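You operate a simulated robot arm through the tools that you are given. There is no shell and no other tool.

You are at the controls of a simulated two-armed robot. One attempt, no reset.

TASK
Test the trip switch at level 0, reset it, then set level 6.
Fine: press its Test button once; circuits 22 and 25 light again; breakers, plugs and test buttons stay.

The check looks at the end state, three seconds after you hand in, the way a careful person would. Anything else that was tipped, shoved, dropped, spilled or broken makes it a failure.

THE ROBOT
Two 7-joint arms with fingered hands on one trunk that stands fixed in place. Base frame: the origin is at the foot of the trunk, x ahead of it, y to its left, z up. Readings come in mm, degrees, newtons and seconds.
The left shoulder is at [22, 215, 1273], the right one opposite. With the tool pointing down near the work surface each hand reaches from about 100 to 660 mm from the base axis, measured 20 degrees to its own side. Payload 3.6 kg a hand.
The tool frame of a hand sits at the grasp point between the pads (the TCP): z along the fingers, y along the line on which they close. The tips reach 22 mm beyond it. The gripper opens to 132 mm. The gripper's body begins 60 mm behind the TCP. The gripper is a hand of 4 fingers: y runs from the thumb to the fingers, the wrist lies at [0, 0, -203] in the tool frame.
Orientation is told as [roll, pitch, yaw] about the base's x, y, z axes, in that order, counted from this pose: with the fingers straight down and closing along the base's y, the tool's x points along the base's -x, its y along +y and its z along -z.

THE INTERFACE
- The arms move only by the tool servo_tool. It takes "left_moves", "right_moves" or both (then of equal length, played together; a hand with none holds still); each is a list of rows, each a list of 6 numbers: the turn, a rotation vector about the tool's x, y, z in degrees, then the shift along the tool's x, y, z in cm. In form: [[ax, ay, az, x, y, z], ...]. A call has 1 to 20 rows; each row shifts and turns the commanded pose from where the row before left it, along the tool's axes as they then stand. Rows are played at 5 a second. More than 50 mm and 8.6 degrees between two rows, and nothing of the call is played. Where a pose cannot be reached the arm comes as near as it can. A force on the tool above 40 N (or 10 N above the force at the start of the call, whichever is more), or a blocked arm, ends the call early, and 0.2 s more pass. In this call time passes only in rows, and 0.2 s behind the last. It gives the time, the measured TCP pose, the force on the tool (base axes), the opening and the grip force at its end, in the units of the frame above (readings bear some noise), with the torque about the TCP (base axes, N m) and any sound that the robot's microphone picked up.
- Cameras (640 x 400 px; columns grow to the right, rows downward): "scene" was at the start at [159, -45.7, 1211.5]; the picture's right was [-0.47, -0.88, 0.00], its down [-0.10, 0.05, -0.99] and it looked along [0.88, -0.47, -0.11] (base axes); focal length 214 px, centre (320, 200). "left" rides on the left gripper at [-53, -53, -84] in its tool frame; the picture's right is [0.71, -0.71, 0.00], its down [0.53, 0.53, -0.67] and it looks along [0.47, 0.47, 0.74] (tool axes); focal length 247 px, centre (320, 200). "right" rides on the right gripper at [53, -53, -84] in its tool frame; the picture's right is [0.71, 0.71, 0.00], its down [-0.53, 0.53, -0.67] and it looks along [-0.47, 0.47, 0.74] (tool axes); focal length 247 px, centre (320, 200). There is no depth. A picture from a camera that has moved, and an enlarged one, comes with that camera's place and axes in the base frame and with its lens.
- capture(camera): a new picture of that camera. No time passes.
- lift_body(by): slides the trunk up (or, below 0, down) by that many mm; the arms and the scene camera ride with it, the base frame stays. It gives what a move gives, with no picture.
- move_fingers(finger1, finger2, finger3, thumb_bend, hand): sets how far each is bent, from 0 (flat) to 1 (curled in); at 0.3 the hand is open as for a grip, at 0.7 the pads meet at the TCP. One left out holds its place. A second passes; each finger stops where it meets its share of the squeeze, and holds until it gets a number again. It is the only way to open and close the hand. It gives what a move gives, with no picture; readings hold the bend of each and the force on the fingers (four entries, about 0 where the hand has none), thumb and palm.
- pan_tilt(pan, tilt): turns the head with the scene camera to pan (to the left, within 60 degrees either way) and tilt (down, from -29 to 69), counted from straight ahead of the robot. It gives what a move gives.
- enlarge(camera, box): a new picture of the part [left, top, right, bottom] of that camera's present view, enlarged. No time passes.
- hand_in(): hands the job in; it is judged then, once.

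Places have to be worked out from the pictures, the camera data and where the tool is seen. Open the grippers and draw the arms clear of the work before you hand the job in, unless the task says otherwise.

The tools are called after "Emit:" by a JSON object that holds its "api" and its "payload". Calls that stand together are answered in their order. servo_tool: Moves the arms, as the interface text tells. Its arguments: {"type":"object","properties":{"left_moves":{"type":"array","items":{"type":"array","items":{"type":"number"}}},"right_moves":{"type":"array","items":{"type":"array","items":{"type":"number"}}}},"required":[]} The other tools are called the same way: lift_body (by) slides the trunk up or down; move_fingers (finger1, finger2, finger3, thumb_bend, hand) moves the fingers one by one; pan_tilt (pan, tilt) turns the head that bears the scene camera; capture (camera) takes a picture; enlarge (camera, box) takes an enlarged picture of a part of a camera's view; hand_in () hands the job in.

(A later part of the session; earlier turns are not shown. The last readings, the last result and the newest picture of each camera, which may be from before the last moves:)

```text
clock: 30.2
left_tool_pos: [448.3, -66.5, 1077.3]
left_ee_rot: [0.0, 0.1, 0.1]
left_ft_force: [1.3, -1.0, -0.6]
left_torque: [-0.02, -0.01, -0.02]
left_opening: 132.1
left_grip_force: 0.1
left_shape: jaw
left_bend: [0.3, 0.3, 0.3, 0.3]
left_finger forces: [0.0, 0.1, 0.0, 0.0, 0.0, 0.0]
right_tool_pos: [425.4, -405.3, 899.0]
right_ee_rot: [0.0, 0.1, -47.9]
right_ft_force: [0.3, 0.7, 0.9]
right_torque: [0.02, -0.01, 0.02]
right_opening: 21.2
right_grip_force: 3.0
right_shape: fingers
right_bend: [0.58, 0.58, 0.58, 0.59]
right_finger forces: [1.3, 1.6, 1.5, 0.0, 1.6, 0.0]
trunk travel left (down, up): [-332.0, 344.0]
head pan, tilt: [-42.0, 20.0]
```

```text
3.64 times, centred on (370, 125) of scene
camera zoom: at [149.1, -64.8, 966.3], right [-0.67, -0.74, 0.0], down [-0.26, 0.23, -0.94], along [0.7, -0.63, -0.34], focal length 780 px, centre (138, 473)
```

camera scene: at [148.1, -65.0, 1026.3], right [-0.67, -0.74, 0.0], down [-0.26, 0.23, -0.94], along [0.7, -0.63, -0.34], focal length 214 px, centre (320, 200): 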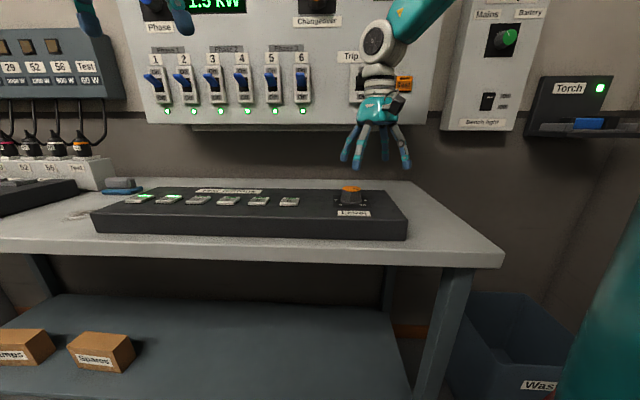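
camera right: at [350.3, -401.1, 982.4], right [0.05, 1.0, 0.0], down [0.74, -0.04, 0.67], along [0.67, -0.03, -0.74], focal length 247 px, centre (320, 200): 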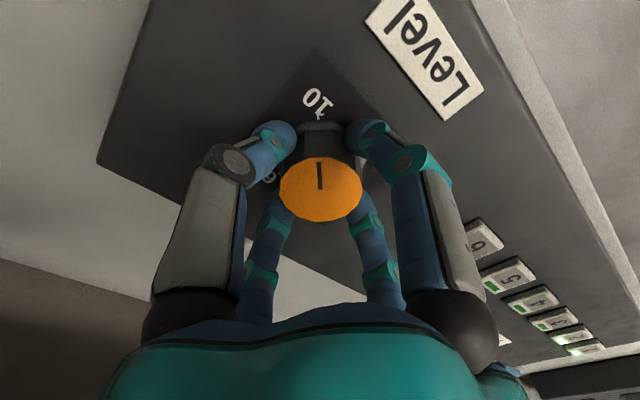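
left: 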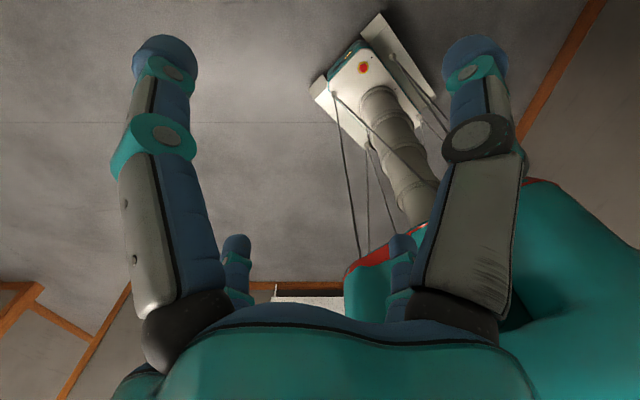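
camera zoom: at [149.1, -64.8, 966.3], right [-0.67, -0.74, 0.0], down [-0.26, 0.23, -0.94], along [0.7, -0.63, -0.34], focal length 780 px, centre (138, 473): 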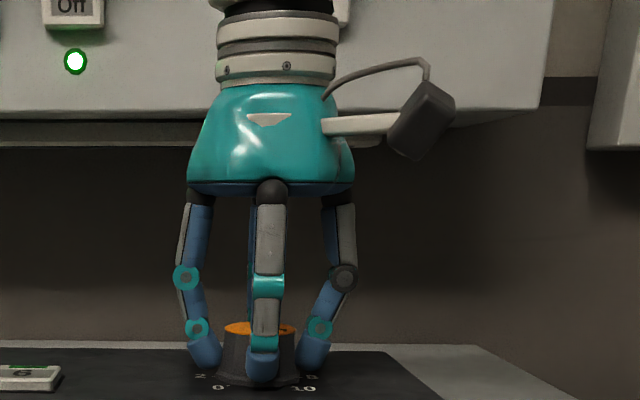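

All four fingers touch the knob (about 1.5 N each). I tighten a little more and then make a small trial twist.

Emit:
{"api": "move_fingers", "payload": {"hand": "right", "finger1": 0.66, "finger2": 0.66, "finger3": 0.66, "thumb_bend": 0.66}}

Emit:
{"api": "servo_tool", "payload": {"right_moves": [[0, 0, -8, 0, 0, 0], [0, 0, -8, 0, 0, 0]]}}

Emit:
{"api": "capture", "payload": {"camera": "right"}}

```text
clock: 31.2
left_tool_pos: [447.3, -67.5, 1077.8]
left_ee_rot: [0.0, 0.1, 0.0]
left_ft_force: [0.1, 0.5, -0.5]
left_torque: [0.01, 0.03, -0.03]
left_opening: 131.9
left_grip_force: 0.1
left_shape: jaw
left_bend: [0.3, 0.3, 0.3, 0.3]
left_finger forces: [0.0, 0.0, 0.0, 0.1, 0.0, 0.0]
right_tool_pos: [426.0, -405.8, 899.6]
right_ee_rot: [0.0, 0.1, -47.9]
right_ft_force: [-1.0, -0.2, 1.2]
right_torque: [-0.04, 0.06, 0.02]
right_opening: 19.5
right_grip_force: 11.4
right_shape: fingers
right_bend: [0.59, 0.58, 0.59, 0.6]
right_finger forces: [5.1, 5.5, 5.3, 0.0, 7.3, 0.0]
trunk travel left (down, up): [-332.0, 344.0]
head pan, tilt: [-42.0, 20.0]
```

```text
clock: 31.8
left_tool_pos: [447.5, -66.7, 1077.6]
left_ee_rot: [0.1, 0.1, 0.0]
left_ft_force: [0.4, 0.2, 0.2]
left_torque: [-0.03, -0.01, 0.0]
left_opening: 131.7
left_grip_force: 0.1
left_shape: jaw
left_bend: [0.3, 0.3, 0.3, 0.3]
left_finger forces: [0.1, 0.0, 0.0, 0.0, 0.0, 0.1]
right_tool_pos: [425.8, -406.0, 898.8]
right_ee_rot: [0.0, 0.0, -31.7]
right_ft_force: [-0.2, -2.3, 1.8]
right_torque: [-0.07, -0.04, -0.02]
right_opening: 19.3
right_grip_force: 11.3
right_shape: fingers
right_bend: [0.59, 0.58, 0.59, 0.6]
right_finger forces: [5.0, 5.5, 5.4, 0.0, 7.6, 0.0]
trunk travel left (down, up): [-332.0, 344.0]
head pan, tilt: [-42.0, 20.0]
```

```text
taken
camera right: at [352.1, -422.2, 982.3], right [-0.23, 0.97, 0.0], down [0.72, 0.17, 0.67], along [0.65, 0.15, -0.74], focal length 247 px, centre (320, 200)
```

right: 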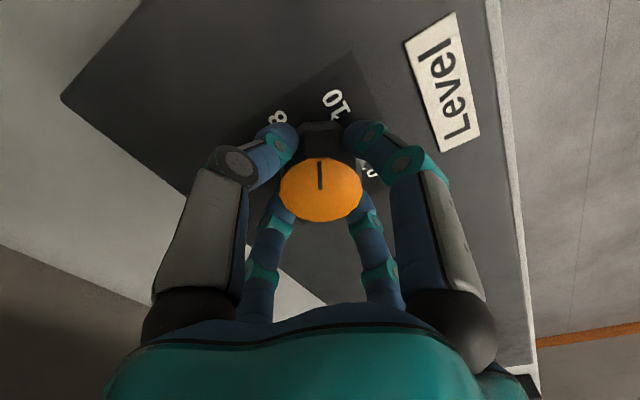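

The pointer stays fixed relative to the hand, so the knob turns with it (16 degrees so far, smoothly). I continue counter-clockwise to yaw about +96.

Emit:
{"api": "servo_tool", "payload": {"right_moves": [[0, 0, -8, 0, 0, 0], [0, 0, -8, 0, 0, 0], [0, 0, -8, 0, 0, 0], [0, 0, -8, 0, 0, 0], [0, 0, -8, 0, 0, 0], [0, 0, -8, 0, 0, 0], [0, 0, -8, 0, 0, 0], [0, 0, -8, 0, 0, 0], [0, 0, -8, 0, 0, 0], [0, 0, -8, 0, 0, 0], [0, 0, -8, 0, 0, 0], [0, 0, -8, 0, 0, 0], [0, 0, -8, 0, 0, 0], [0, 0, -8, 0, 0, 0], [0, 0, -8, 0, 0, 0], [0, 0, -8, 0, 0, 0]]}}

Emit:
{"api": "capture", "payload": {"camera": "right"}}

```text
clock: 35.2
left_tool_pos: [449.2, -66.5, 1077.6]
left_ee_rot: [0.0, 0.1, 0.1]
left_ft_force: [-0.2, -0.1, -0.2]
left_torque: [0.01, -0.01, 0.0]
left_opening: 131.9
left_grip_force: 0.0
left_shape: jaw
left_bend: [0.3, 0.3, 0.3, 0.3]
left_finger forces: [0.0, 0.0, 0.1, 0.0, 0.1, 0.0]
right_tool_pos: [425.9, -405.2, 898.3]
right_ee_rot: [0.0, 0.0, 96.4]
right_ft_force: [4.6, -0.8, 0.8]
right_torque: [-0.02, -0.13, -0.01]
right_opening: 19.8
right_grip_force: 12.4
right_shape: fingers
right_bend: [0.59, 0.59, 0.59, 0.6]
right_finger forces: [5.7, 5.3, 5.1, 0.0, 8.5, 0.0]
trunk travel left (down, up): [-332.0, 344.0]
head pan, tilt: [-42.0, 20.0]
```

```text
taken
camera right: at [484.9, -451.6, 982.4], right [-0.63, -0.78, 0.0], down [-0.58, 0.47, 0.67], along [-0.52, 0.42, -0.74], focal length 247 px, centre (320, 200)
```

right: 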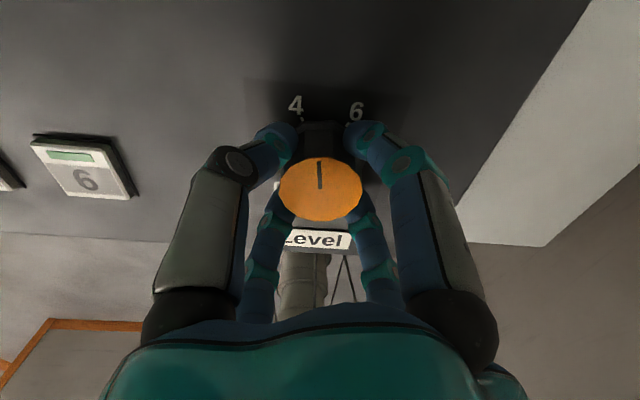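

The pointer now reads about 4.7 (144 degrees turned). I open the fingers slightly, twist the hand back clockwise by 136 degrees, and regrip.

Emit:
{"api": "move_fingers", "payload": {"hand": "right", "finger1": 0.45, "finger2": 0.45, "finger3": 0.45, "thumb_bend": 0.45}}

Emit:
{"api": "capture", "payload": {"camera": "right"}}

Emit:
{"api": "servo_tool", "payload": {"right_moves": [[0, 0, 8, 0, 0, 0], [0, 0, 8, 0, 0, 0], [0, 0, 8, 0, 0, 0], [0, 0, 8, 0, 0, 0], [0, 0, 8, 0, 0, 0], [0, 0, 8, 0, 0, 0], [0, 0, 8, 0, 0, 0], [0, 0, 8, 0, 0, 0], [0, 0, 8, 0, 0, 0], [0, 0, 8, 0, 0, 0], [0, 0, 8, 0, 0, 0], [0, 0, 8, 0, 0, 0], [0, 0, 8, 0, 0, 0], [0, 0, 8, 0, 0, 0], [0, 0, 8, 0, 0, 0], [0, 0, 8, 0, 0, 0], [0, 0, 8, 0, 0, 0], [0, 0, 4, 0, 0, 0]]}}

Emit:
{"api": "capture", "payload": {"camera": "right"}}

```text
clock: 36.2
left_tool_pos: [448.6, -66.8, 1077.7]
left_ee_rot: [0.1, 0.1, 0.1]
left_ft_force: [-0.6, 0.6, -0.1]
left_torque: [0.05, 0.0, -0.01]
left_opening: 131.7
left_grip_force: 0.0
left_shape: jaw
left_bend: [0.3, 0.3, 0.3, 0.3]
left_finger forces: [0.0, 0.0, 0.0, 0.0, 0.1, 0.0]
right_tool_pos: [427.2, -404.7, 899.2]
right_ee_rot: [0.0, 0.0, 96.1]
right_ft_force: [0.8, -0.5, 0.4]
right_torque: [-0.02, -0.03, 0.03]
right_opening: 52.4
right_grip_force: 0.2
right_shape: fingers
right_bend: [0.45, 0.45, 0.45, 0.45]
right_finger forces: [0.0, 0.1, 0.1, 0.0, 0.1, 0.0]
trunk travel left (down, up): [-332.0, 344.0]
head pan, tilt: [-42.0, 20.0]
```

```text
taken
camera right: at [484.1, -451.9, 982.4], right [-0.63, -0.78, 0.0], down [-0.58, 0.47, 0.67], along [-0.52, 0.42, -0.74], focal length 247 px, centre (320, 200)
```

right: 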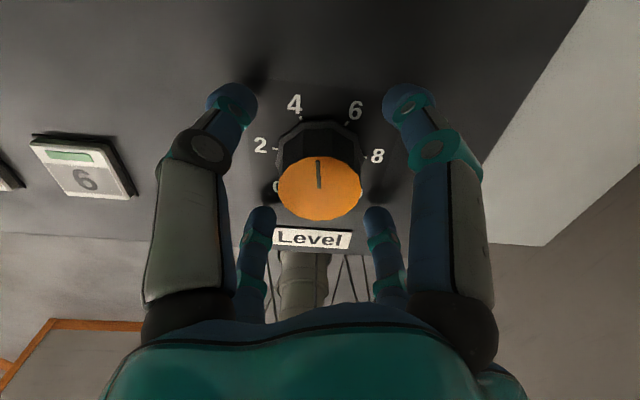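

```text
clock: 40.0
left_tool_pos: [448.1, -67.0, 1077.2]
left_ee_rot: [0.0, 0.1, 0.1]
left_ft_force: [0.3, -0.8, 0.2]
left_torque: [-0.01, 0.0, -0.01]
left_opening: 132.0
left_grip_force: 0.1
left_shape: jaw
left_bend: [0.3, 0.3, 0.3, 0.3]
left_finger forces: [0.0, 0.0, 0.0, 0.1, 0.1, 0.0]
right_tool_pos: [424.9, -405.5, 899.9]
right_ee_rot: [0.0, 0.2, -44.0]
right_ft_force: [-1.1, 0.0, -0.5]
right_torque: [0.02, -0.01, -0.01]
right_opening: 52.2
right_grip_force: 0.1
right_shape: fingers
right_bend: [0.45, 0.45, 0.45, 0.45]
right_finger forces: [0.0, 0.0, 0.0, 0.0, 0.0, 0.1]
trunk travel left (down, up): [-332.0, 344.0]
head pan, tilt: [-42.0, 20.0]
```

```text
taken
camera right: at [349.7, -405.5, 982.9], right [-0.02, 1.0, 0.0], down [0.74, 0.01, 0.67], along [0.67, 0.01, -0.74], focal length 247 px, centre (320, 200)
```

right: 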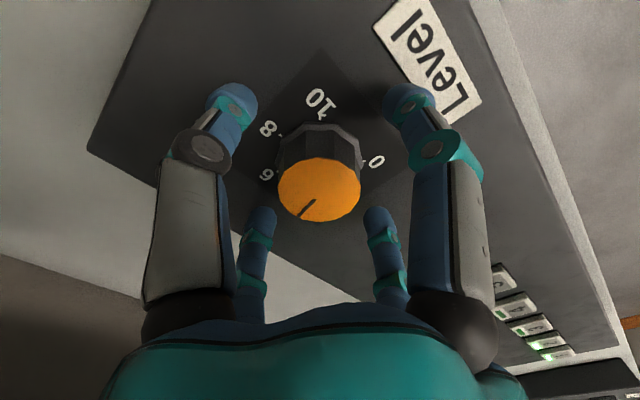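

I grip again and turn counter-clockwise another 120 degrees, then check the pointer.

Emit:
{"api": "move_fingers", "payload": {"hand": "right", "finger1": 0.66, "finger2": 0.66, "finger3": 0.66, "thumb_bend": 0.66}}

Emit:
{"api": "servo_tool", "payload": {"right_moves": [[0, 0, -8, 0, 0, 0], [0, 0, -8, 0, 0, 0], [0, 0, -8, 0, 0, 0], [0, 0, -8, 0, 0, 0], [0, 0, -8, 0, 0, 0], [0, 0, -8, 0, 0, 0], [0, 0, -8, 0, 0, 0], [0, 0, -8, 0, 0, 0], [0, 0, -8, 0, 0, 0], [0, 0, -8, 0, 0, 0], [0, 0, -8, 0, 0, 0], [0, 0, -8, 0, 0, 0], [0, 0, -8, 0, 0, 0], [0, 0, -8, 0, 0, 0], [0, 0, -8, 0, 0, 0]]}}

Emit:
{"api": "capture", "payload": {"camera": "right"}}

Emit:
{"api": "enlarge", "payload": {"camera": "scene", "box": [310, 70, 430, 180]}}

```text
clock: 41.0
left_tool_pos: [447.2, -66.8, 1077.6]
left_ee_rot: [0.1, 0.0, 0.0]
left_ft_force: [-0.1, 0.4, 0.0]
left_torque: [-0.01, -0.01, -0.03]
left_opening: 131.8
left_grip_force: 0.0
left_shape: jaw
left_bend: [0.3, 0.3, 0.3, 0.3]
left_finger forces: [0.0, 0.0, 0.0, 0.0, 0.1, 0.0]
right_tool_pos: [425.3, -404.8, 899.1]
right_ee_rot: [0.1, 0.0, -43.9]
right_ft_force: [-0.7, -2.2, 0.5]
right_torque: [-0.03, 0.03, -0.01]
right_opening: 19.1
right_grip_force: 11.4
right_shape: fingers
right_bend: [0.59, 0.58, 0.58, 0.6]
right_finger forces: [4.9, 5.4, 5.5, 0.0, 7.5, 0.0]
trunk travel left (down, up): [-332.0, 344.0]
head pan, tilt: [-42.0, 20.0]
```

```text
clock: 44.2
left_tool_pos: [448.6, -66.8, 1078.8]
left_ee_rot: [0.1, 0.1, 0.1]
left_ft_force: [-0.3, 0.3, -0.7]
left_torque: [-0.03, -0.04, 0.01]
left_opening: 131.6
left_grip_force: 0.0
left_shape: jaw
left_bend: [0.3, 0.3, 0.3, 0.3]
left_finger forces: [0.0, 0.0, 0.0, 0.0, 0.0, 0.0]
right_tool_pos: [426.2, -404.3, 899.2]
right_ee_rot: [0.0, -0.1, 76.3]
right_ft_force: [3.3, -4.4, 4.2]
right_torque: [-0.12, -0.12, -0.02]
right_opening: 19.5
right_grip_force: 12.8
right_shape: fingers
right_bend: [0.59, 0.59, 0.59, 0.6]
right_finger forces: [6.1, 5.4, 5.4, 0.1, 9.4, 0.0]
trunk travel left (down, up): [-332.0, 344.0]
head pan, tilt: [-42.0, 20.0]
```

```text
taken
camera right: at [465.0, -469.3, 982.4], right [-0.85, -0.52, 0.0], down [-0.39, 0.64, 0.67], along [-0.35, 0.57, -0.74], focal length 247 px, centre (320, 200)
```

right: 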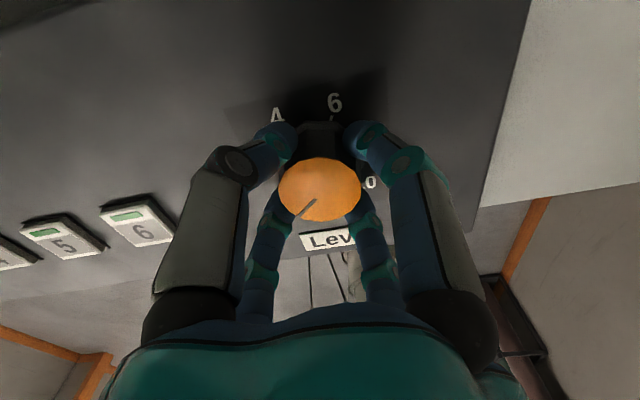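

```text
3.64 times, centred on (370, 125) of scene
camera zoom: at [149.1, -65.1, 966.3], right [-0.67, -0.74, 0.0], down [-0.26, 0.23, -0.94], along [0.7, -0.63, -0.34], focal length 780 px, centre (138, 473)
```

zoom: 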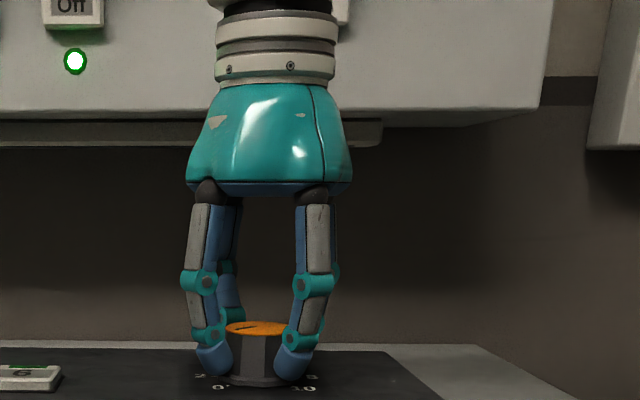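

Pointer should be near 0 now. I enlarge to measure the remaining angle.

Emit:
{"api": "enlarge", "payload": {"camera": "right", "box": [260, 140, 380, 240]}}

```text
4.00 times, centred on (320, 190) of right
camera zoom: at [465.0, -469.3, 982.4], right [-0.85, -0.52, 0.0], down [-0.39, 0.64, 0.67], along [-0.35, 0.57, -0.74], focal length 988 px, centre (320, 240)
```

zoom: 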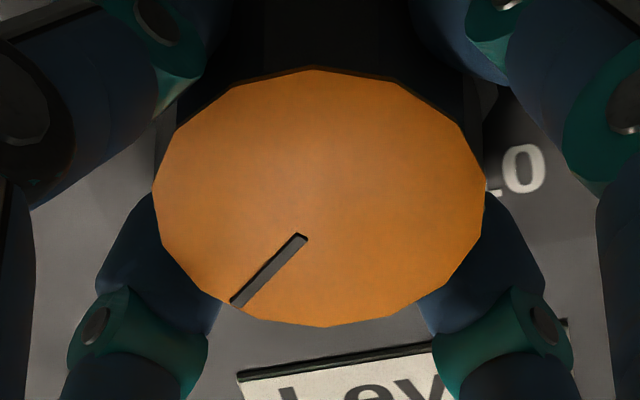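

Measured pointer angle is about -131 degrees (level ≈0.15); zero is at -135. I turn 4 degrees more, then release.

Emit:
{"api": "servo_tool", "payload": {"right_moves": [[0, 0, -4.5, 0, 0, 0]]}}

Emit:
{"api": "enlarge", "payload": {"camera": "right", "box": [260, 140, 380, 240]}}

Emit:
{"api": "move_fingers", "payload": {"hand": "right", "finger1": 0.4, "finger2": 0.4, "finger3": 0.4, "thumb_bend": 0.4}}

Emit:
{"api": "capture", "payload": {"camera": "right"}}

Emit:
{"api": "enlarge", "payload": {"camera": "right", "box": [240, 90, 400, 250]}}

```text
clock: 44.6
left_tool_pos: [448.5, -66.2, 1078.1]
left_ee_rot: [0.0, 0.1, 0.0]
left_ft_force: [0.2, -0.2, 0.3]
left_torque: [-0.02, -0.02, 0.01]
left_opening: 131.8
left_grip_force: 0.1
left_shape: jaw
left_bend: [0.3, 0.3, 0.3, 0.3]
left_finger forces: [0.0, 0.0, 0.0, 0.0, 0.0, 0.0]
right_tool_pos: [426.7, -406.0, 899.1]
right_ee_rot: [0.0, -0.1, 80.6]
right_ft_force: [2.7, -2.4, 4.6]
right_torque: [-0.12, -0.11, -0.04]
right_opening: 19.5
right_grip_force: 13.4
right_shape: fingers
right_bend: [0.59, 0.59, 0.59, 0.6]
right_finger forces: [5.7, 5.6, 5.9, 0.1, 9.2, 0.0]
trunk travel left (down, up): [-332.0, 344.0]
head pan, tilt: [-42.0, 20.0]
```

```text
4.00 times, centred on (320, 190) of right
camera zoom: at [469.8, -466.2, 982.4], right [-0.81, -0.58, 0.0], down [-0.43, 0.6, 0.67], along [-0.39, 0.54, -0.74], focal length 988 px, centre (320, 240)
```

zoom: 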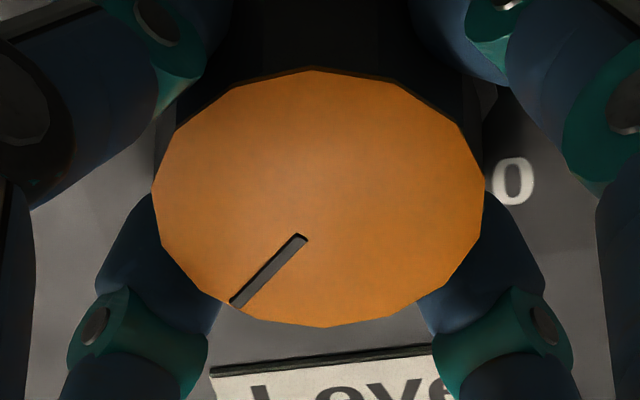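

```text
clock: 45.6
left_tool_pos: [447.8, -67.3, 1077.9]
left_ee_rot: [0.0, 0.1, 0.0]
left_ft_force: [0.0, 0.0, -1.2]
left_torque: [0.01, 0.03, -0.01]
left_opening: 131.9
left_grip_force: 0.0
left_shape: jaw
left_bend: [0.3, 0.3, 0.3, 0.3]
left_finger forces: [0.0, 0.1, 0.0, 0.0, 0.1, 0.0]
right_tool_pos: [426.6, -406.3, 899.9]
right_ee_rot: [0.1, 0.0, 80.5]
right_ft_force: [0.2, 1.1, 0.4]
right_torque: [0.02, 0.03, 0.0]
right_opening: 64.2
right_grip_force: 0.1
right_shape: fingers
right_bend: [0.4, 0.4, 0.4, 0.4]
right_finger forces: [0.1, 0.0, 0.0, 0.0, 0.0, 0.0]
trunk travel left (down, up): [-332.0, 344.0]
head pan, tilt: [-42.0, 20.0]
```

```text
taken
camera right: at [469.6, -466.2, 982.4], right [-0.81, -0.58, 0.0], down [-0.43, 0.6, 0.67], along [-0.39, 0.54, -0.74], focal length 247 px, centre (320, 200)
```

right: 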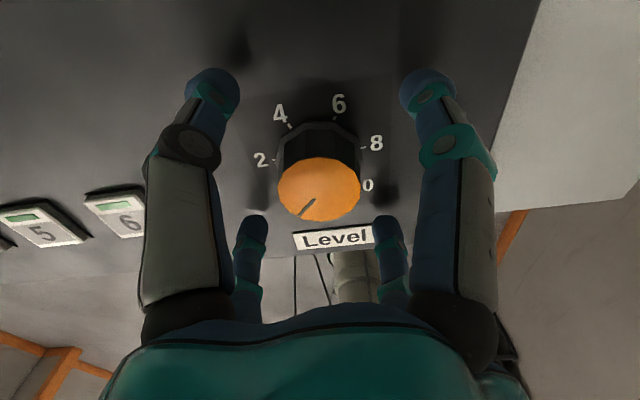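

```text
2.50 times, centred on (320, 170) of right
camera zoom: at [469.6, -466.2, 982.4], right [-0.81, -0.58, 0.0], down [-0.43, 0.6, 0.67], along [-0.39, 0.54, -0.74], focal length 617 px, centre (320, 275)
```

zoom: 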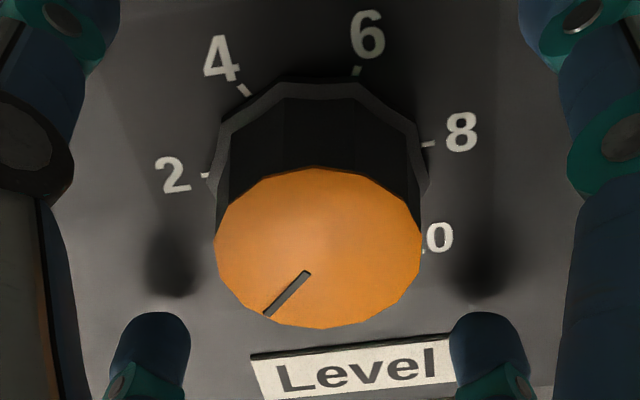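

The pointer reads 0 (about -134.5 degrees). I raise the trunk 170 mm straight off the knob, then close the fingers into a pointed cluster.

Emit:
{"api": "lift_body", "payload": {"by": 170}}

Emit:
{"api": "enlarge", "payload": {"camera": "right", "box": [240, 40, 400, 200]}}

Emit:
{"api": "move_fingers", "payload": {"hand": "right", "finger1": 0.7, "finger2": 0.7, "finger3": 0.7, "thumb_bend": 0.7}}

Emit:
{"api": "capture", "payload": {"camera": "right"}}

Emit:
{"api": "capture", "payload": {"camera": "scene"}}

```text
clock: 47.5
left_tool_pos: [449.5, -67.3, 1248.3]
left_ee_rot: [0.0, 0.1, 0.0]
left_ft_force: [-0.2, -0.1, 0.0]
left_torque: [-0.03, -0.02, -0.01]
left_opening: 131.9
left_grip_force: 0.0
left_shape: jaw
left_bend: [0.3, 0.3, 0.3, 0.3]
left_finger forces: [0.0, 0.0, 0.1, 0.0, 0.0, 0.0]
right_tool_pos: [426.0, -404.9, 1069.4]
right_ee_rot: [0.1, -0.1, 80.7]
right_ft_force: [0.1, 0.5, 0.6]
right_torque: [0.02, 0.02, -0.01]
right_opening: 64.4
right_grip_force: 0.0
right_shape: fingers
right_bend: [0.4, 0.4, 0.4, 0.4]
right_finger forces: [0.0, 0.0, 0.0, 0.1, 0.0, 0.0]
trunk travel left (down, up): [-502.0, 174.0]
head pan, tilt: [-42.0, 20.0]
```

```text
2.50 times, centred on (320, 120) of right
camera zoom: at [469.4, -466.3, 1152.0], right [-0.81, -0.58, 0.0], down [-0.43, 0.6, 0.67], along [-0.39, 0.54, -0.74], focal length 617 px, centre (320, 400)
```

zoom: 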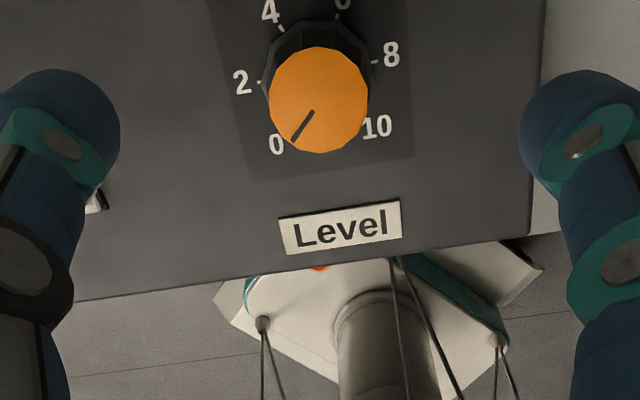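

```text
clock: 48.5
left_tool_pos: [447.5, -67.9, 1247.4]
left_ee_rot: [0.0, 0.1, 0.0]
left_ft_force: [0.9, 0.2, -0.2]
left_torque: [0.0, 0.02, 0.0]
left_opening: 131.7
left_grip_force: 0.0
left_shape: jaw
left_bend: [0.3, 0.3, 0.3, 0.3]
left_finger forces: [0.0, 0.0, 0.1, 0.0, 0.0, 0.0]
right_tool_pos: [425.3, -404.5, 1069.5]
right_ee_rot: [0.1, 0.0, 80.6]
right_ft_force: [0.0, 0.4, 0.1]
right_torque: [-0.01, 0.0, -0.01]
right_opening: 0.0
right_grip_force: 0.1
right_shape: fingers
right_bend: [0.69, 0.69, 0.69, 0.69]
right_finger forces: [0.0, 0.0, 0.0, 0.0, 0.1, 0.0]
trunk travel left (down, up): [-502.0, 174.0]
head pan, tilt: [-42.0, 20.0]
```

```text
taken
camera right: at [469.3, -466.2, 1152.3], right [-0.81, -0.58, 0.0], down [-0.43, 0.6, 0.67], along [-0.39, 0.54, -0.74], focal length 247 px, centre (320, 200)
```

right: 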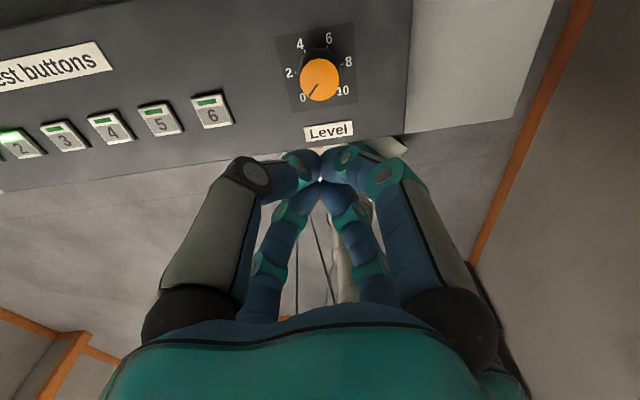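

```text
taken
camera scene: at [147.2, -64.9, 1140.7], right [-0.67, -0.74, 0.0], down [-0.26, 0.23, -0.94], along [0.7, -0.63, -0.34], focal length 214 px, centre (320, 200)
```

scene: 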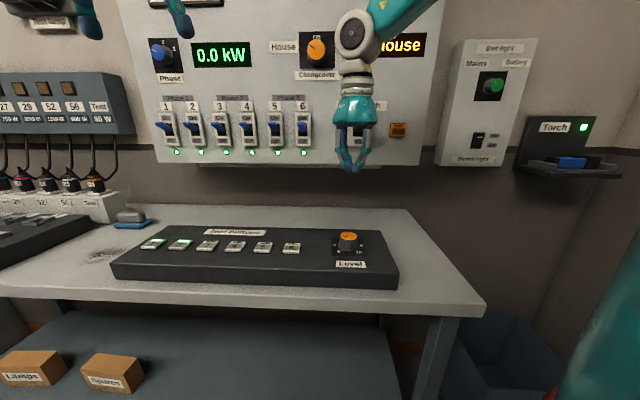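

The pointer is exactly on 0 and the meter shows 0.0 kW. Now I turn the hand to yaw 45 and pitch it up in place to face the panel.

Emit:
{"api": "servo_tool", "payload": {"right_moves": [[0, 0, 7.1, 0, 0, 0], [0, 0, 7.1, 0, 0, 0], [0, 0, 7.1, 0, 0, 0], [0, 0, 7.1, 0, 0, 0], [0, 0, 7.1, 0, 0, 0], [8.2, 0, 0, 0, 0, 0], [8.2, 0, 0, 0, 0, 0], [8.2, 0, 0, 0, 0, 0]]}}

Emit:
{"api": "capture", "payload": {"camera": "scene"}}

```text
clock: 50.3
left_tool_pos: [447.7, -65.8, 1247.3]
left_ee_rot: [0.1, 0.2, -0.1]
left_ft_force: [1.1, -0.2, 0.2]
left_torque: [-0.01, 0.01, 0.02]
left_opening: 131.8
left_grip_force: 0.1
left_shape: jaw
left_bend: [0.3, 0.3, 0.3, 0.3]
left_finger forces: [0.0, 0.0, 0.0, 0.0, 0.0, 0.1]
right_tool_pos: [426.6, -405.8, 1068.4]
right_ee_rot: [-24.6, -0.1, 45.1]
right_ft_force: [-0.1, 0.0, 0.1]
right_torque: [-0.03, -0.02, -0.03]
right_opening: 0.0
right_grip_force: 0.1
right_shape: fingers
right_bend: [0.69, 0.69, 0.69, 0.69]
right_finger forces: [0.1, 0.0, 0.1, 0.0, 0.0, 0.0]
trunk travel left (down, up): [-502.0, 174.0]
head pan, tilt: [-42.0, 20.0]
```

```text
taken
camera scene: at [146.9, -64.7, 1140.7], right [-0.67, -0.74, 0.0], down [-0.25, 0.23, -0.94], along [0.7, -0.63, -0.34], focal length 214 px, centre (320, 200)
```

scene: 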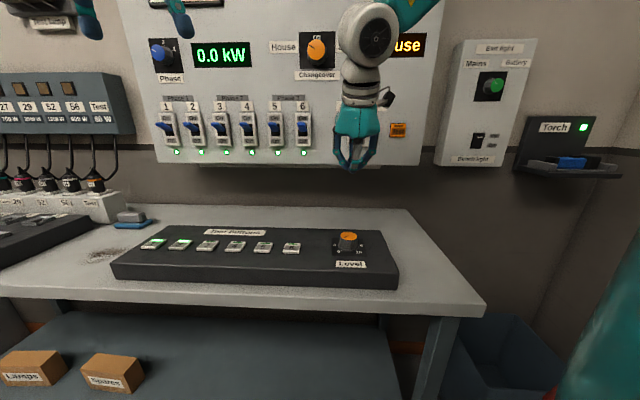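

The pitch-up works and stays in place. I continue in steps.

Emit:
{"api": "servo_tool", "payload": {"right_moves": [[8.2, 0, 0, 0, 0, 0], [8.2, 0, 0, 0, 0, 0], [8.2, 0, 0, 0, 0, 0]]}}

Emit:
{"api": "servo_tool", "payload": {"right_moves": [[8.2, 0, 0, 0, 0, 0], [8.2, 0, 0, 0, 0, 0]]}}

Emit:
{"api": "capture", "payload": {"camera": "scene"}}

```text
clock: 51.1
left_tool_pos: [448.2, -66.5, 1247.3]
left_ee_rot: [0.0, 0.1, 0.0]
left_ft_force: [0.7, 0.1, -0.1]
left_torque: [-0.01, 0.01, -0.03]
left_opening: 131.6
left_grip_force: 0.1
left_shape: jaw
left_bend: [0.3, 0.3, 0.3, 0.3]
left_finger forces: [0.0, 0.0, 0.0, 0.1, 0.0, 0.0]
right_tool_pos: [426.6, -407.3, 1068.7]
right_ee_rot: [-49.2, -0.1, 45.2]
right_ft_force: [-0.3, 0.3, 0.3]
right_torque: [0.0, 0.02, 0.02]
right_opening: 0.0
right_grip_force: 0.0
right_shape: fingers
right_bend: [0.69, 0.69, 0.69, 0.69]
right_finger forces: [0.0, 0.0, 0.1, 0.1, 0.0, 0.0]
trunk travel left (down, up): [-502.0, 174.0]
head pan, tilt: [-42.0, 20.0]
```

```text
clock: 51.7
left_tool_pos: [446.7, -67.4, 1247.9]
left_ee_rot: [0.0, 0.0, 0.0]
left_ft_force: [-0.6, 0.0, 0.0]
left_torque: [-0.03, -0.01, 0.04]
left_opening: 131.9
left_grip_force: 0.1
left_shape: jaw
left_bend: [0.3, 0.3, 0.3, 0.3]
left_finger forces: [0.1, 0.1, 0.1, 0.0, 0.0, 0.1]
right_tool_pos: [421.8, -414.1, 1080.3]
right_ee_rot: [-65.6, -0.1, 45.1]
right_ft_force: [0.0, 0.6, 1.0]
right_torque: [-0.01, -0.04, -0.01]
right_opening: 0.0
right_grip_force: 0.0
right_shape: fingers
right_bend: [0.69, 0.69, 0.69, 0.69]
right_finger forces: [0.0, 0.0, 0.0, 0.0, 0.0, 0.1]
right hand out of reach, approached as far as the arm can: row 2
trunk travel left (down, up): [-502.0, 174.0]
head pan, tilt: [-42.0, 20.0]
```

```text
taken
camera scene: at [146.5, -64.7, 1140.8], right [-0.67, -0.74, 0.0], down [-0.25, 0.23, -0.94], along [0.7, -0.63, -0.34], focal length 214 px, centre (320, 200)
```

scene: 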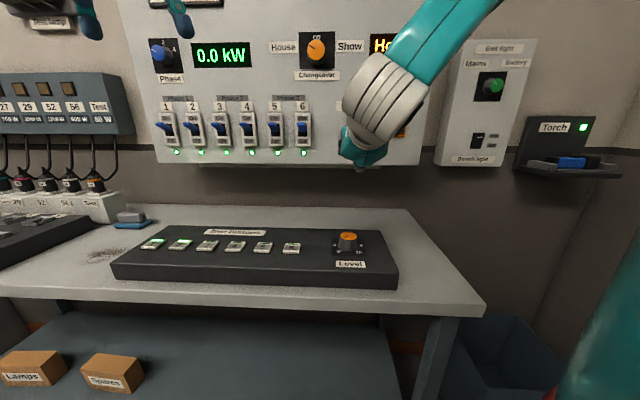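

At this spot the pitch is limited to about 65 degrees. I shift the hand right and up toward the Test button (still well off the panel), where the arm should have more freedom.

Emit:
{"api": "servo_tool", "payload": {"right_moves": [[0, 0, 0, 3.27, -2.2, 1.0], [0, 0, 0, 3.27, -2.2, 1.0], [0, 0, 0, 3.27, -2.2, 1.0], [0, 0, 0, 3.27, -2.2, 1.0]]}}

Emit:
{"api": "servo_tool", "payload": {"right_moves": [[6, 0, 0, 0, 0, 0], [6, 0, 0, 0, 0, 0]]}}

Emit:
{"api": "capture", "payload": {"camera": "right"}}

Emit:
{"api": "capture", "payload": {"camera": "scene"}}

```text
clock: 52.7
left_tool_pos: [446.7, -68.9, 1247.7]
left_ee_rot: [0.0, 0.0, 0.0]
left_ft_force: [0.4, 0.7, 0.5]
left_torque: [0.03, -0.04, -0.02]
left_opening: 131.8
left_grip_force: 0.0
left_shape: jaw
left_bend: [0.3, 0.3, 0.3, 0.3]
left_finger forces: [0.0, 0.0, 0.0, 0.0, 0.0, 0.0]
right_tool_pos: [381.6, -561.3, 1140.3]
right_ee_rot: [-65.5, -0.1, 45.2]
right_ft_force: [-0.6, 0.1, -0.1]
right_torque: [-0.03, -0.01, 0.01]
right_opening: 0.0
right_grip_force: 0.1
right_shape: fingers
right_bend: [0.69, 0.69, 0.69, 0.69]
right_finger forces: [0.1, 0.0, 0.0, 0.0, 0.1, 0.0]
trunk travel left (down, up): [-502.0, 174.0]
head pan, tilt: [-42.0, 20.0]
```

```text
clock: 53.3
left_tool_pos: [448.7, -66.1, 1248.8]
left_ee_rot: [0.0, 0.2, 0.0]
left_ft_force: [1.0, 0.5, -0.4]
left_torque: [-0.01, 0.03, 0.01]
left_opening: 132.0
left_grip_force: 0.1
left_shape: jaw
left_bend: [0.3, 0.3, 0.3, 0.3]
left_finger forces: [0.0, 0.0, 0.0, 0.1, 0.0, 0.0]
right_tool_pos: [382.8, -558.6, 1143.2]
right_ee_rot: [-71.6, 0.0, 45.1]
right_ft_force: [-0.6, -0.2, -0.1]
right_torque: [0.0, 0.0, -0.04]
right_opening: 0.3
right_grip_force: 0.1
right_shape: fingers
right_bend: [0.69, 0.69, 0.69, 0.69]
right_finger forces: [0.0, 0.0, 0.0, 0.1, 0.0, 0.0]
right hand out of reach, approached as far as the arm can: row 2
trunk travel left (down, up): [-502.0, 174.0]
head pan, tilt: [-42.0, 20.0]
```

```text
taken
camera right: at [300.3, -551.5, 1218.9], right [-0.66, -0.34, -0.67], down [-0.2, 0.94, -0.29], along [0.73, -0.06, -0.68], focal length 247 px, centre (320, 200)
```

right: 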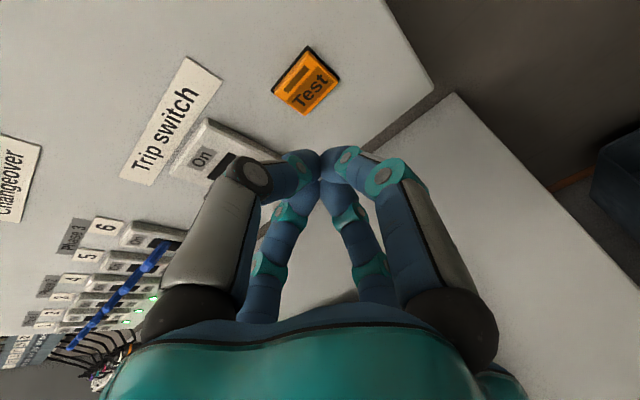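

```text
taken
camera scene: at [147.2, -64.3, 1140.7], right [-0.67, -0.74, 0.0], down [-0.26, 0.23, -0.94], along [0.7, -0.63, -0.34], focal length 214 px, centre (320, 200)
```

scene: 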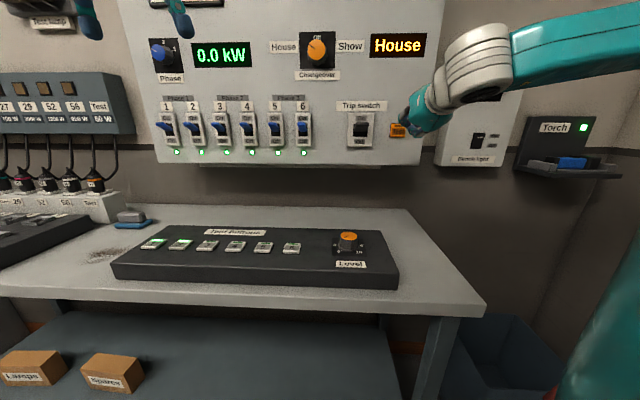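

The Test button triangulates precisely to (467.5,-646.5,1119.7); the hand points at it, tilted 18 degrees down, which is good enough for a press. I approach to about 15 mm from the button.

Emit:
{"api": "servo_tool", "payload": {"right_moves": [[0, 0, 0, 0.08, -0.23, 2.8], [0, 0, 0, 0.08, -0.23, 2.8], [0, 0, 0, 0.08, -0.23, 2.4]]}}

Emit:
{"api": "capture", "payload": {"camera": "right"}}

Emit:
{"api": "enlarge", "payload": {"camera": "scene", "box": [330, 60, 490, 190]}}

```text
clock: 54.1
left_tool_pos: [448.8, -65.9, 1247.9]
left_ee_rot: [0.0, 0.0, 0.1]
left_ft_force: [-0.1, 1.9, 0.8]
left_torque: [0.02, 0.03, -0.02]
left_opening: 131.7
left_grip_force: 0.1
left_shape: jaw
left_bend: [0.3, 0.3, 0.3, 0.3]
left_finger forces: [0.0, 0.0, 0.1, 0.0, 0.1, 0.1]
right_tool_pos: [436.4, -616.1, 1125.0]
right_ee_rot: [-71.5, 0.0, 45.1]
right_ft_force: [-0.7, 0.6, -0.3]
right_torque: [0.01, 0.04, -0.02]
right_opening: 0.0
right_grip_force: 0.1
right_shape: fingers
right_bend: [0.69, 0.69, 0.69, 0.69]
right_finger forces: [0.1, 0.1, 0.1, 0.0, 0.1, 0.1]
trunk travel left (down, up): [-502.0, 174.0]
head pan, tilt: [-42.0, 20.0]
```

```text
taken
camera right: at [354.0, -609.2, 1201.7], right [-0.66, -0.34, -0.67], down [-0.19, 0.94, -0.29], along [0.73, -0.06, -0.68], focal length 247 px, centre (320, 200)
```

right: 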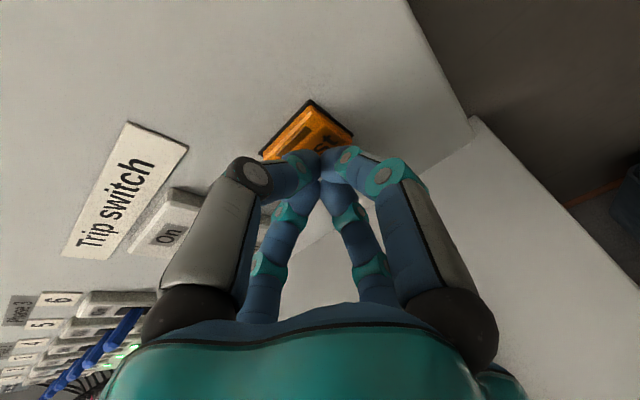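

```text
3.08 times, centred on (410, 125) of scene
camera zoom: at [147.5, -64.7, 1140.6], right [-0.67, -0.74, 0.0], down [-0.26, 0.23, -0.94], along [0.7, -0.63, -0.34], focal length 660 px, centre (43, 431)
```

zoom: 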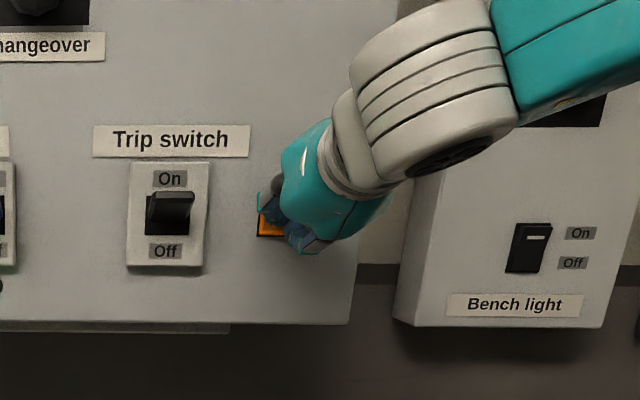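

The tips are about 20 mm in front of the button, centred. I advance 15 mm straight along the panel normal and read the force.

Emit:
{"api": "servo_tool", "payload": {"right_moves": [[0, 0, 0, 0, -0.158, 0.474], [0, 0, 0, 0, -0.158, 0.474], [0, 0, 0, 0, -0.158, 0.474]]}}

Emit:
{"api": "capture", "payload": {"camera": "right"}}

Emit:
{"api": "enlarge", "payload": {"camera": "right", "box": [240, 80, 400, 200]}}

```text
clock: 54.9
left_tool_pos: [447.8, -65.9, 1247.9]
left_ee_rot: [0.0, 0.0, 0.0]
left_ft_force: [-0.3, -0.1, 0.0]
left_torque: [0.0, 0.03, -0.04]
left_opening: 132.0
left_grip_force: 0.0
left_shape: jaw
left_bend: [0.3, 0.3, 0.3, 0.3]
left_finger forces: [0.0, 0.0, 0.0, 0.0, 0.1, 0.0]
right_tool_pos: [445.5, -626.1, 1125.4]
right_ee_rot: [-71.6, 0.0, 45.1]
right_ft_force: [-1.2, 2.5, 0.2]
right_torque: [-0.01, -0.02, 0.01]
right_opening: 0.1
right_grip_force: 2.0
right_shape: fingers
right_bend: [0.69, 0.69, 0.69, 0.7]
right_finger forces: [0.0, 0.0, 0.1, 0.0, 4.4, 0.0]
trunk travel left (down, up): [-502.0, 174.0]
head pan, tilt: [-42.0, 20.0]
heard: click
```

```text
taken
camera right: at [363.2, -619.6, 1201.9], right [-0.66, -0.34, -0.67], down [-0.2, 0.94, -0.29], along [0.73, -0.06, -0.68], focal length 247 px, centre (320, 200)
```

right: 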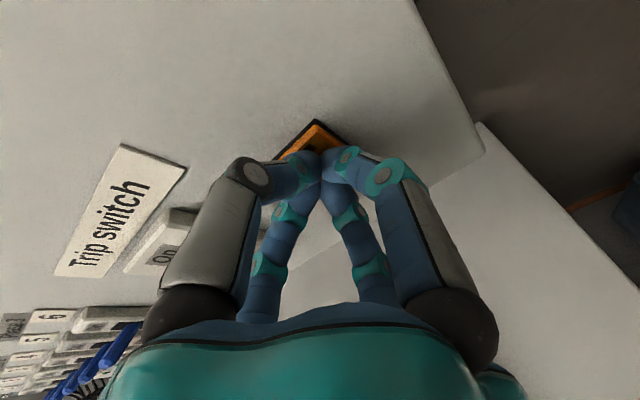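

```text
3.33 times, centred on (320, 140) of right
camera zoom: at [363.2, -619.6, 1201.9], right [-0.66, -0.34, -0.67], down [-0.2, 0.94, -0.29], along [0.73, -0.06, -0.68], focal length 823 px, centre (320, 400)
```

zoom: 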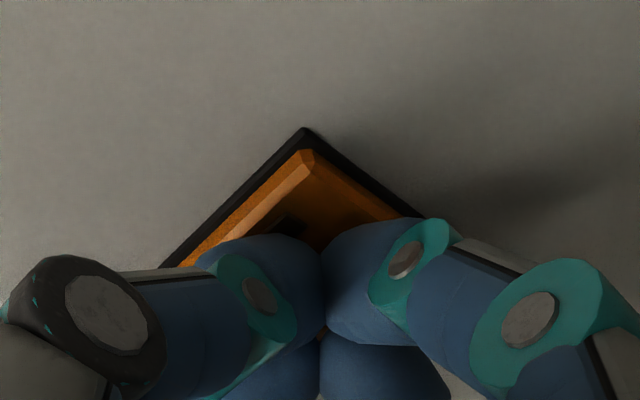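

A click was heard with a light contact force. Before anything else I look at the trip switch and the meters, without moving.

Emit:
{"api": "enlarge", "payload": {"camera": "scene", "box": [330, 60, 490, 190]}}

Emit:
{"api": "capture", "payload": {"camera": "scene"}}

```text
3.08 times, centred on (410, 125) of scene
camera zoom: at [146.7, -64.5, 1140.8], right [-0.67, -0.74, 0.0], down [-0.25, 0.23, -0.94], along [0.7, -0.63, -0.34], focal length 660 px, centre (43, 431)
```

zoom: 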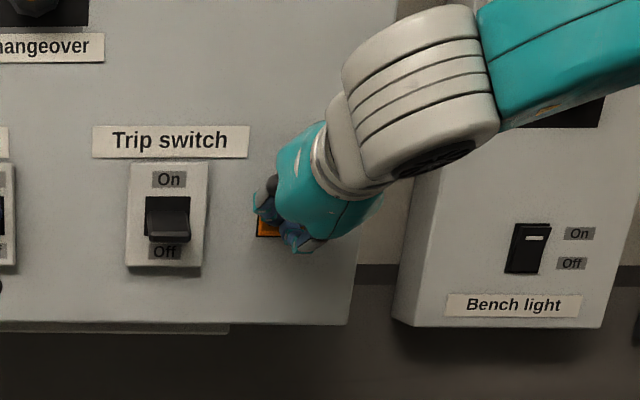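

```text
taken
camera scene: at [146.7, -64.5, 1140.8], right [-0.67, -0.74, 0.0], down [-0.25, 0.23, -0.94], along [0.7, -0.63, -0.34], focal length 214 px, centre (320, 200)
```

scene: 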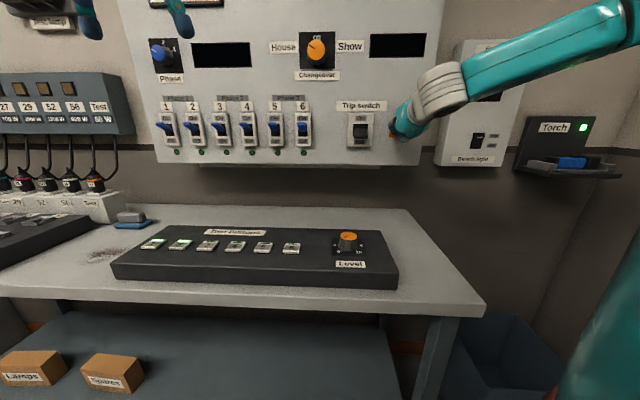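

The test worked: switch dropped to Off and the displays went dark. I release straight back 60 mm and move left in front of the trip switch.

Emit:
{"api": "servo_tool", "payload": {"right_moves": [[0, 0, 0, 0, 0.316, -0.95], [0, 0, 0, 0, 0.474, -1.42], [0, 0, 0, 0, 0.474, -1.42], [0, 0, 0, 0, 0.632, -1.9], [0, 0, 0, -3.4, 0, 0], [0, 0, 0, -3.4, 0, 0], [0, 0, 0, -3.4, 0, 0]]}}

Emit:
{"api": "lift_body", "payload": {"by": -110}}

Emit:
{"api": "capture", "payload": {"camera": "scene"}}

Emit:
{"api": "capture", "payload": {"camera": "right"}}

```text
clock: 56.5
left_tool_pos: [449.0, -67.6, 1246.8]
left_ee_rot: [0.0, 0.1, 0.0]
left_ft_force: [-0.7, -0.9, -0.1]
left_torque: [0.05, 0.07, -0.01]
left_opening: 131.7
left_grip_force: 0.0
left_shape: jaw
left_bend: [0.3, 0.3, 0.3, 0.3]
left_finger forces: [0.0, 0.0, 0.0, 0.0, 0.0, 0.0]
right_tool_pos: [477.3, -511.5, 1123.5]
right_ee_rot: [-71.4, 0.1, 45.1]
right_ft_force: [0.0, 0.5, 0.3]
right_torque: [-0.01, -0.05, -0.03]
right_opening: 0.0
right_grip_force: 0.1
right_shape: fingers
right_bend: [0.69, 0.69, 0.69, 0.7]
right_finger forces: [0.1, 0.0, 0.1, 0.1, 0.0, 0.1]
trunk travel left (down, up): [-502.0, 174.0]
head pan, tilt: [-42.0, 20.0]
```

```text
clock: 57.9
left_tool_pos: [447.8, -66.9, 1136.9]
left_ee_rot: [0.0, 0.0, 0.2]
left_ft_force: [0.1, -0.1, 0.3]
left_torque: [-0.03, 0.02, -0.03]
left_opening: 131.9
left_grip_force: 0.1
left_shape: jaw
left_bend: [0.3, 0.3, 0.3, 0.3]
left_finger forces: [0.0, 0.0, 0.0, 0.0, 0.1, 0.0]
right_tool_pos: [475.8, -511.7, 1014.9]
right_ee_rot: [-71.7, 0.0, 45.1]
right_ft_force: [0.1, -1.3, -0.9]
right_torque: [0.03, 0.02, -0.03]
right_opening: 0.2
right_grip_force: 0.1
right_shape: fingers
right_bend: [0.69, 0.69, 0.69, 0.7]
right_finger forces: [0.0, 0.0, 0.1, 0.1, 0.0, 0.0]
trunk travel left (down, up): [-392.0, 284.0]
head pan, tilt: [-42.0, 20.0]
```

```text
taken
camera scene: at [147.9, -64.8, 1028.6], right [-0.67, -0.74, 0.0], down [-0.25, 0.23, -0.94], along [0.7, -0.63, -0.34], focal length 214 px, centre (320, 200)
```

scene: 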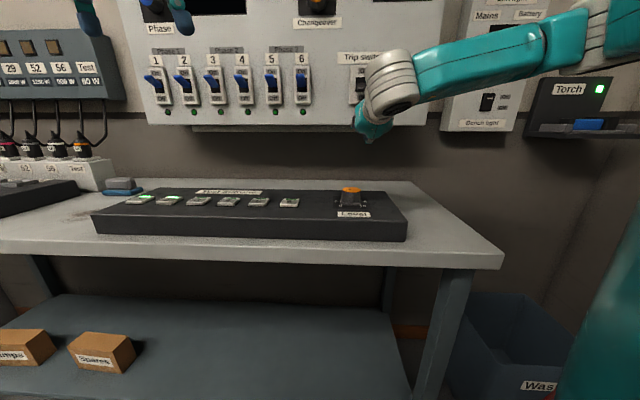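

```text
taken
camera right: at [392.1, -504.5, 1091.2], right [-0.66, -0.34, -0.67], down [-0.2, 0.94, -0.29], along [0.73, -0.06, -0.68], focal length 247 px, centre (320, 200)
```

right: 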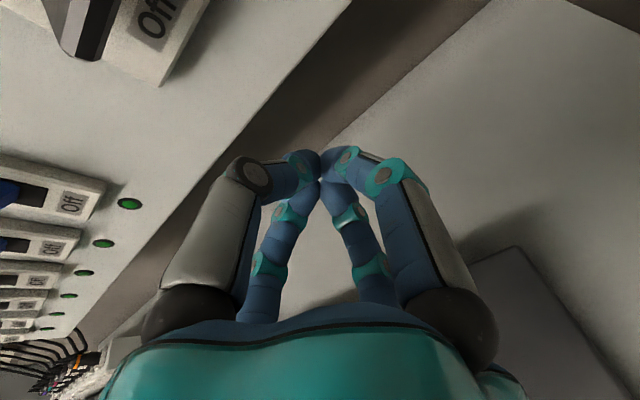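

I raise the hand relative to the trunk and try to level the tool for pushing the lever up from below.

Emit:
{"api": "servo_tool", "payload": {"right_moves": [[0, 0, 0, 0, -4.27, -1.42], [6, 0, 0, 0, 0, 0]]}}

Emit:
{"api": "servo_tool", "payload": {"right_moves": [[6, 0, 0, 0, 0, 0], [6, 0, 0, 0, 0, 0]]}}

```text
clock: 58.5
left_tool_pos: [448.8, -66.6, 1137.7]
left_ee_rot: [0.0, 0.1, 0.1]
left_ft_force: [-0.3, 0.0, -1.5]
left_torque: [-0.04, 0.03, -0.01]
left_opening: 132.1
left_grip_force: 0.0
left_shape: jaw
left_bend: [0.3, 0.3, 0.3, 0.3]
left_finger forces: [0.0, 0.1, 0.0, 0.0, 0.0, 0.1]
right_tool_pos: [480.0, -502.6, 1058.5]
right_ee_rot: [-75.6, 0.2, 46.0]
right_ft_force: [-0.2, -0.2, 0.4]
right_torque: [0.02, -0.03, -0.03]
right_opening: 0.0
right_grip_force: 0.1
right_shape: fingers
right_bend: [0.69, 0.69, 0.69, 0.7]
right_finger forces: [0.1, 0.1, 0.0, 0.1, 0.0, 0.1]
right hand out of reach, approached as far as the arm can: row 2
trunk travel left (down, up): [-392.0, 284.0]
head pan, tilt: [-42.0, 20.0]
```

```text
clock: 59.1
left_tool_pos: [448.8, -66.9, 1137.0]
left_ee_rot: [0.0, 0.1, 0.0]
left_ft_force: [0.2, 0.3, 0.0]
left_torque: [-0.02, -0.04, 0.0]
left_opening: 131.7
left_grip_force: 0.0
left_shape: jaw
left_bend: [0.3, 0.3, 0.3, 0.3]
left_finger forces: [0.0, 0.0, 0.1, 0.0, 0.0, 0.1]
right_tool_pos: [488.5, -486.7, 1045.7]
right_ee_rot: [-74.9, -0.5, 47.6]
right_ft_force: [0.8, -1.3, 0.3]
right_torque: [0.0, -0.01, -0.02]
right_opening: 0.0
right_grip_force: 0.0
right_shape: fingers
right_bend: [0.69, 0.69, 0.69, 0.7]
right_finger forces: [0.0, 0.2, 0.0, 0.1, 0.0, 0.0]
right hand out of reach, approached as far as the arm can: row 1, 2
trunk travel left (down, up): [-392.0, 284.0]
head pan, tilt: [-42.0, 20.0]
```

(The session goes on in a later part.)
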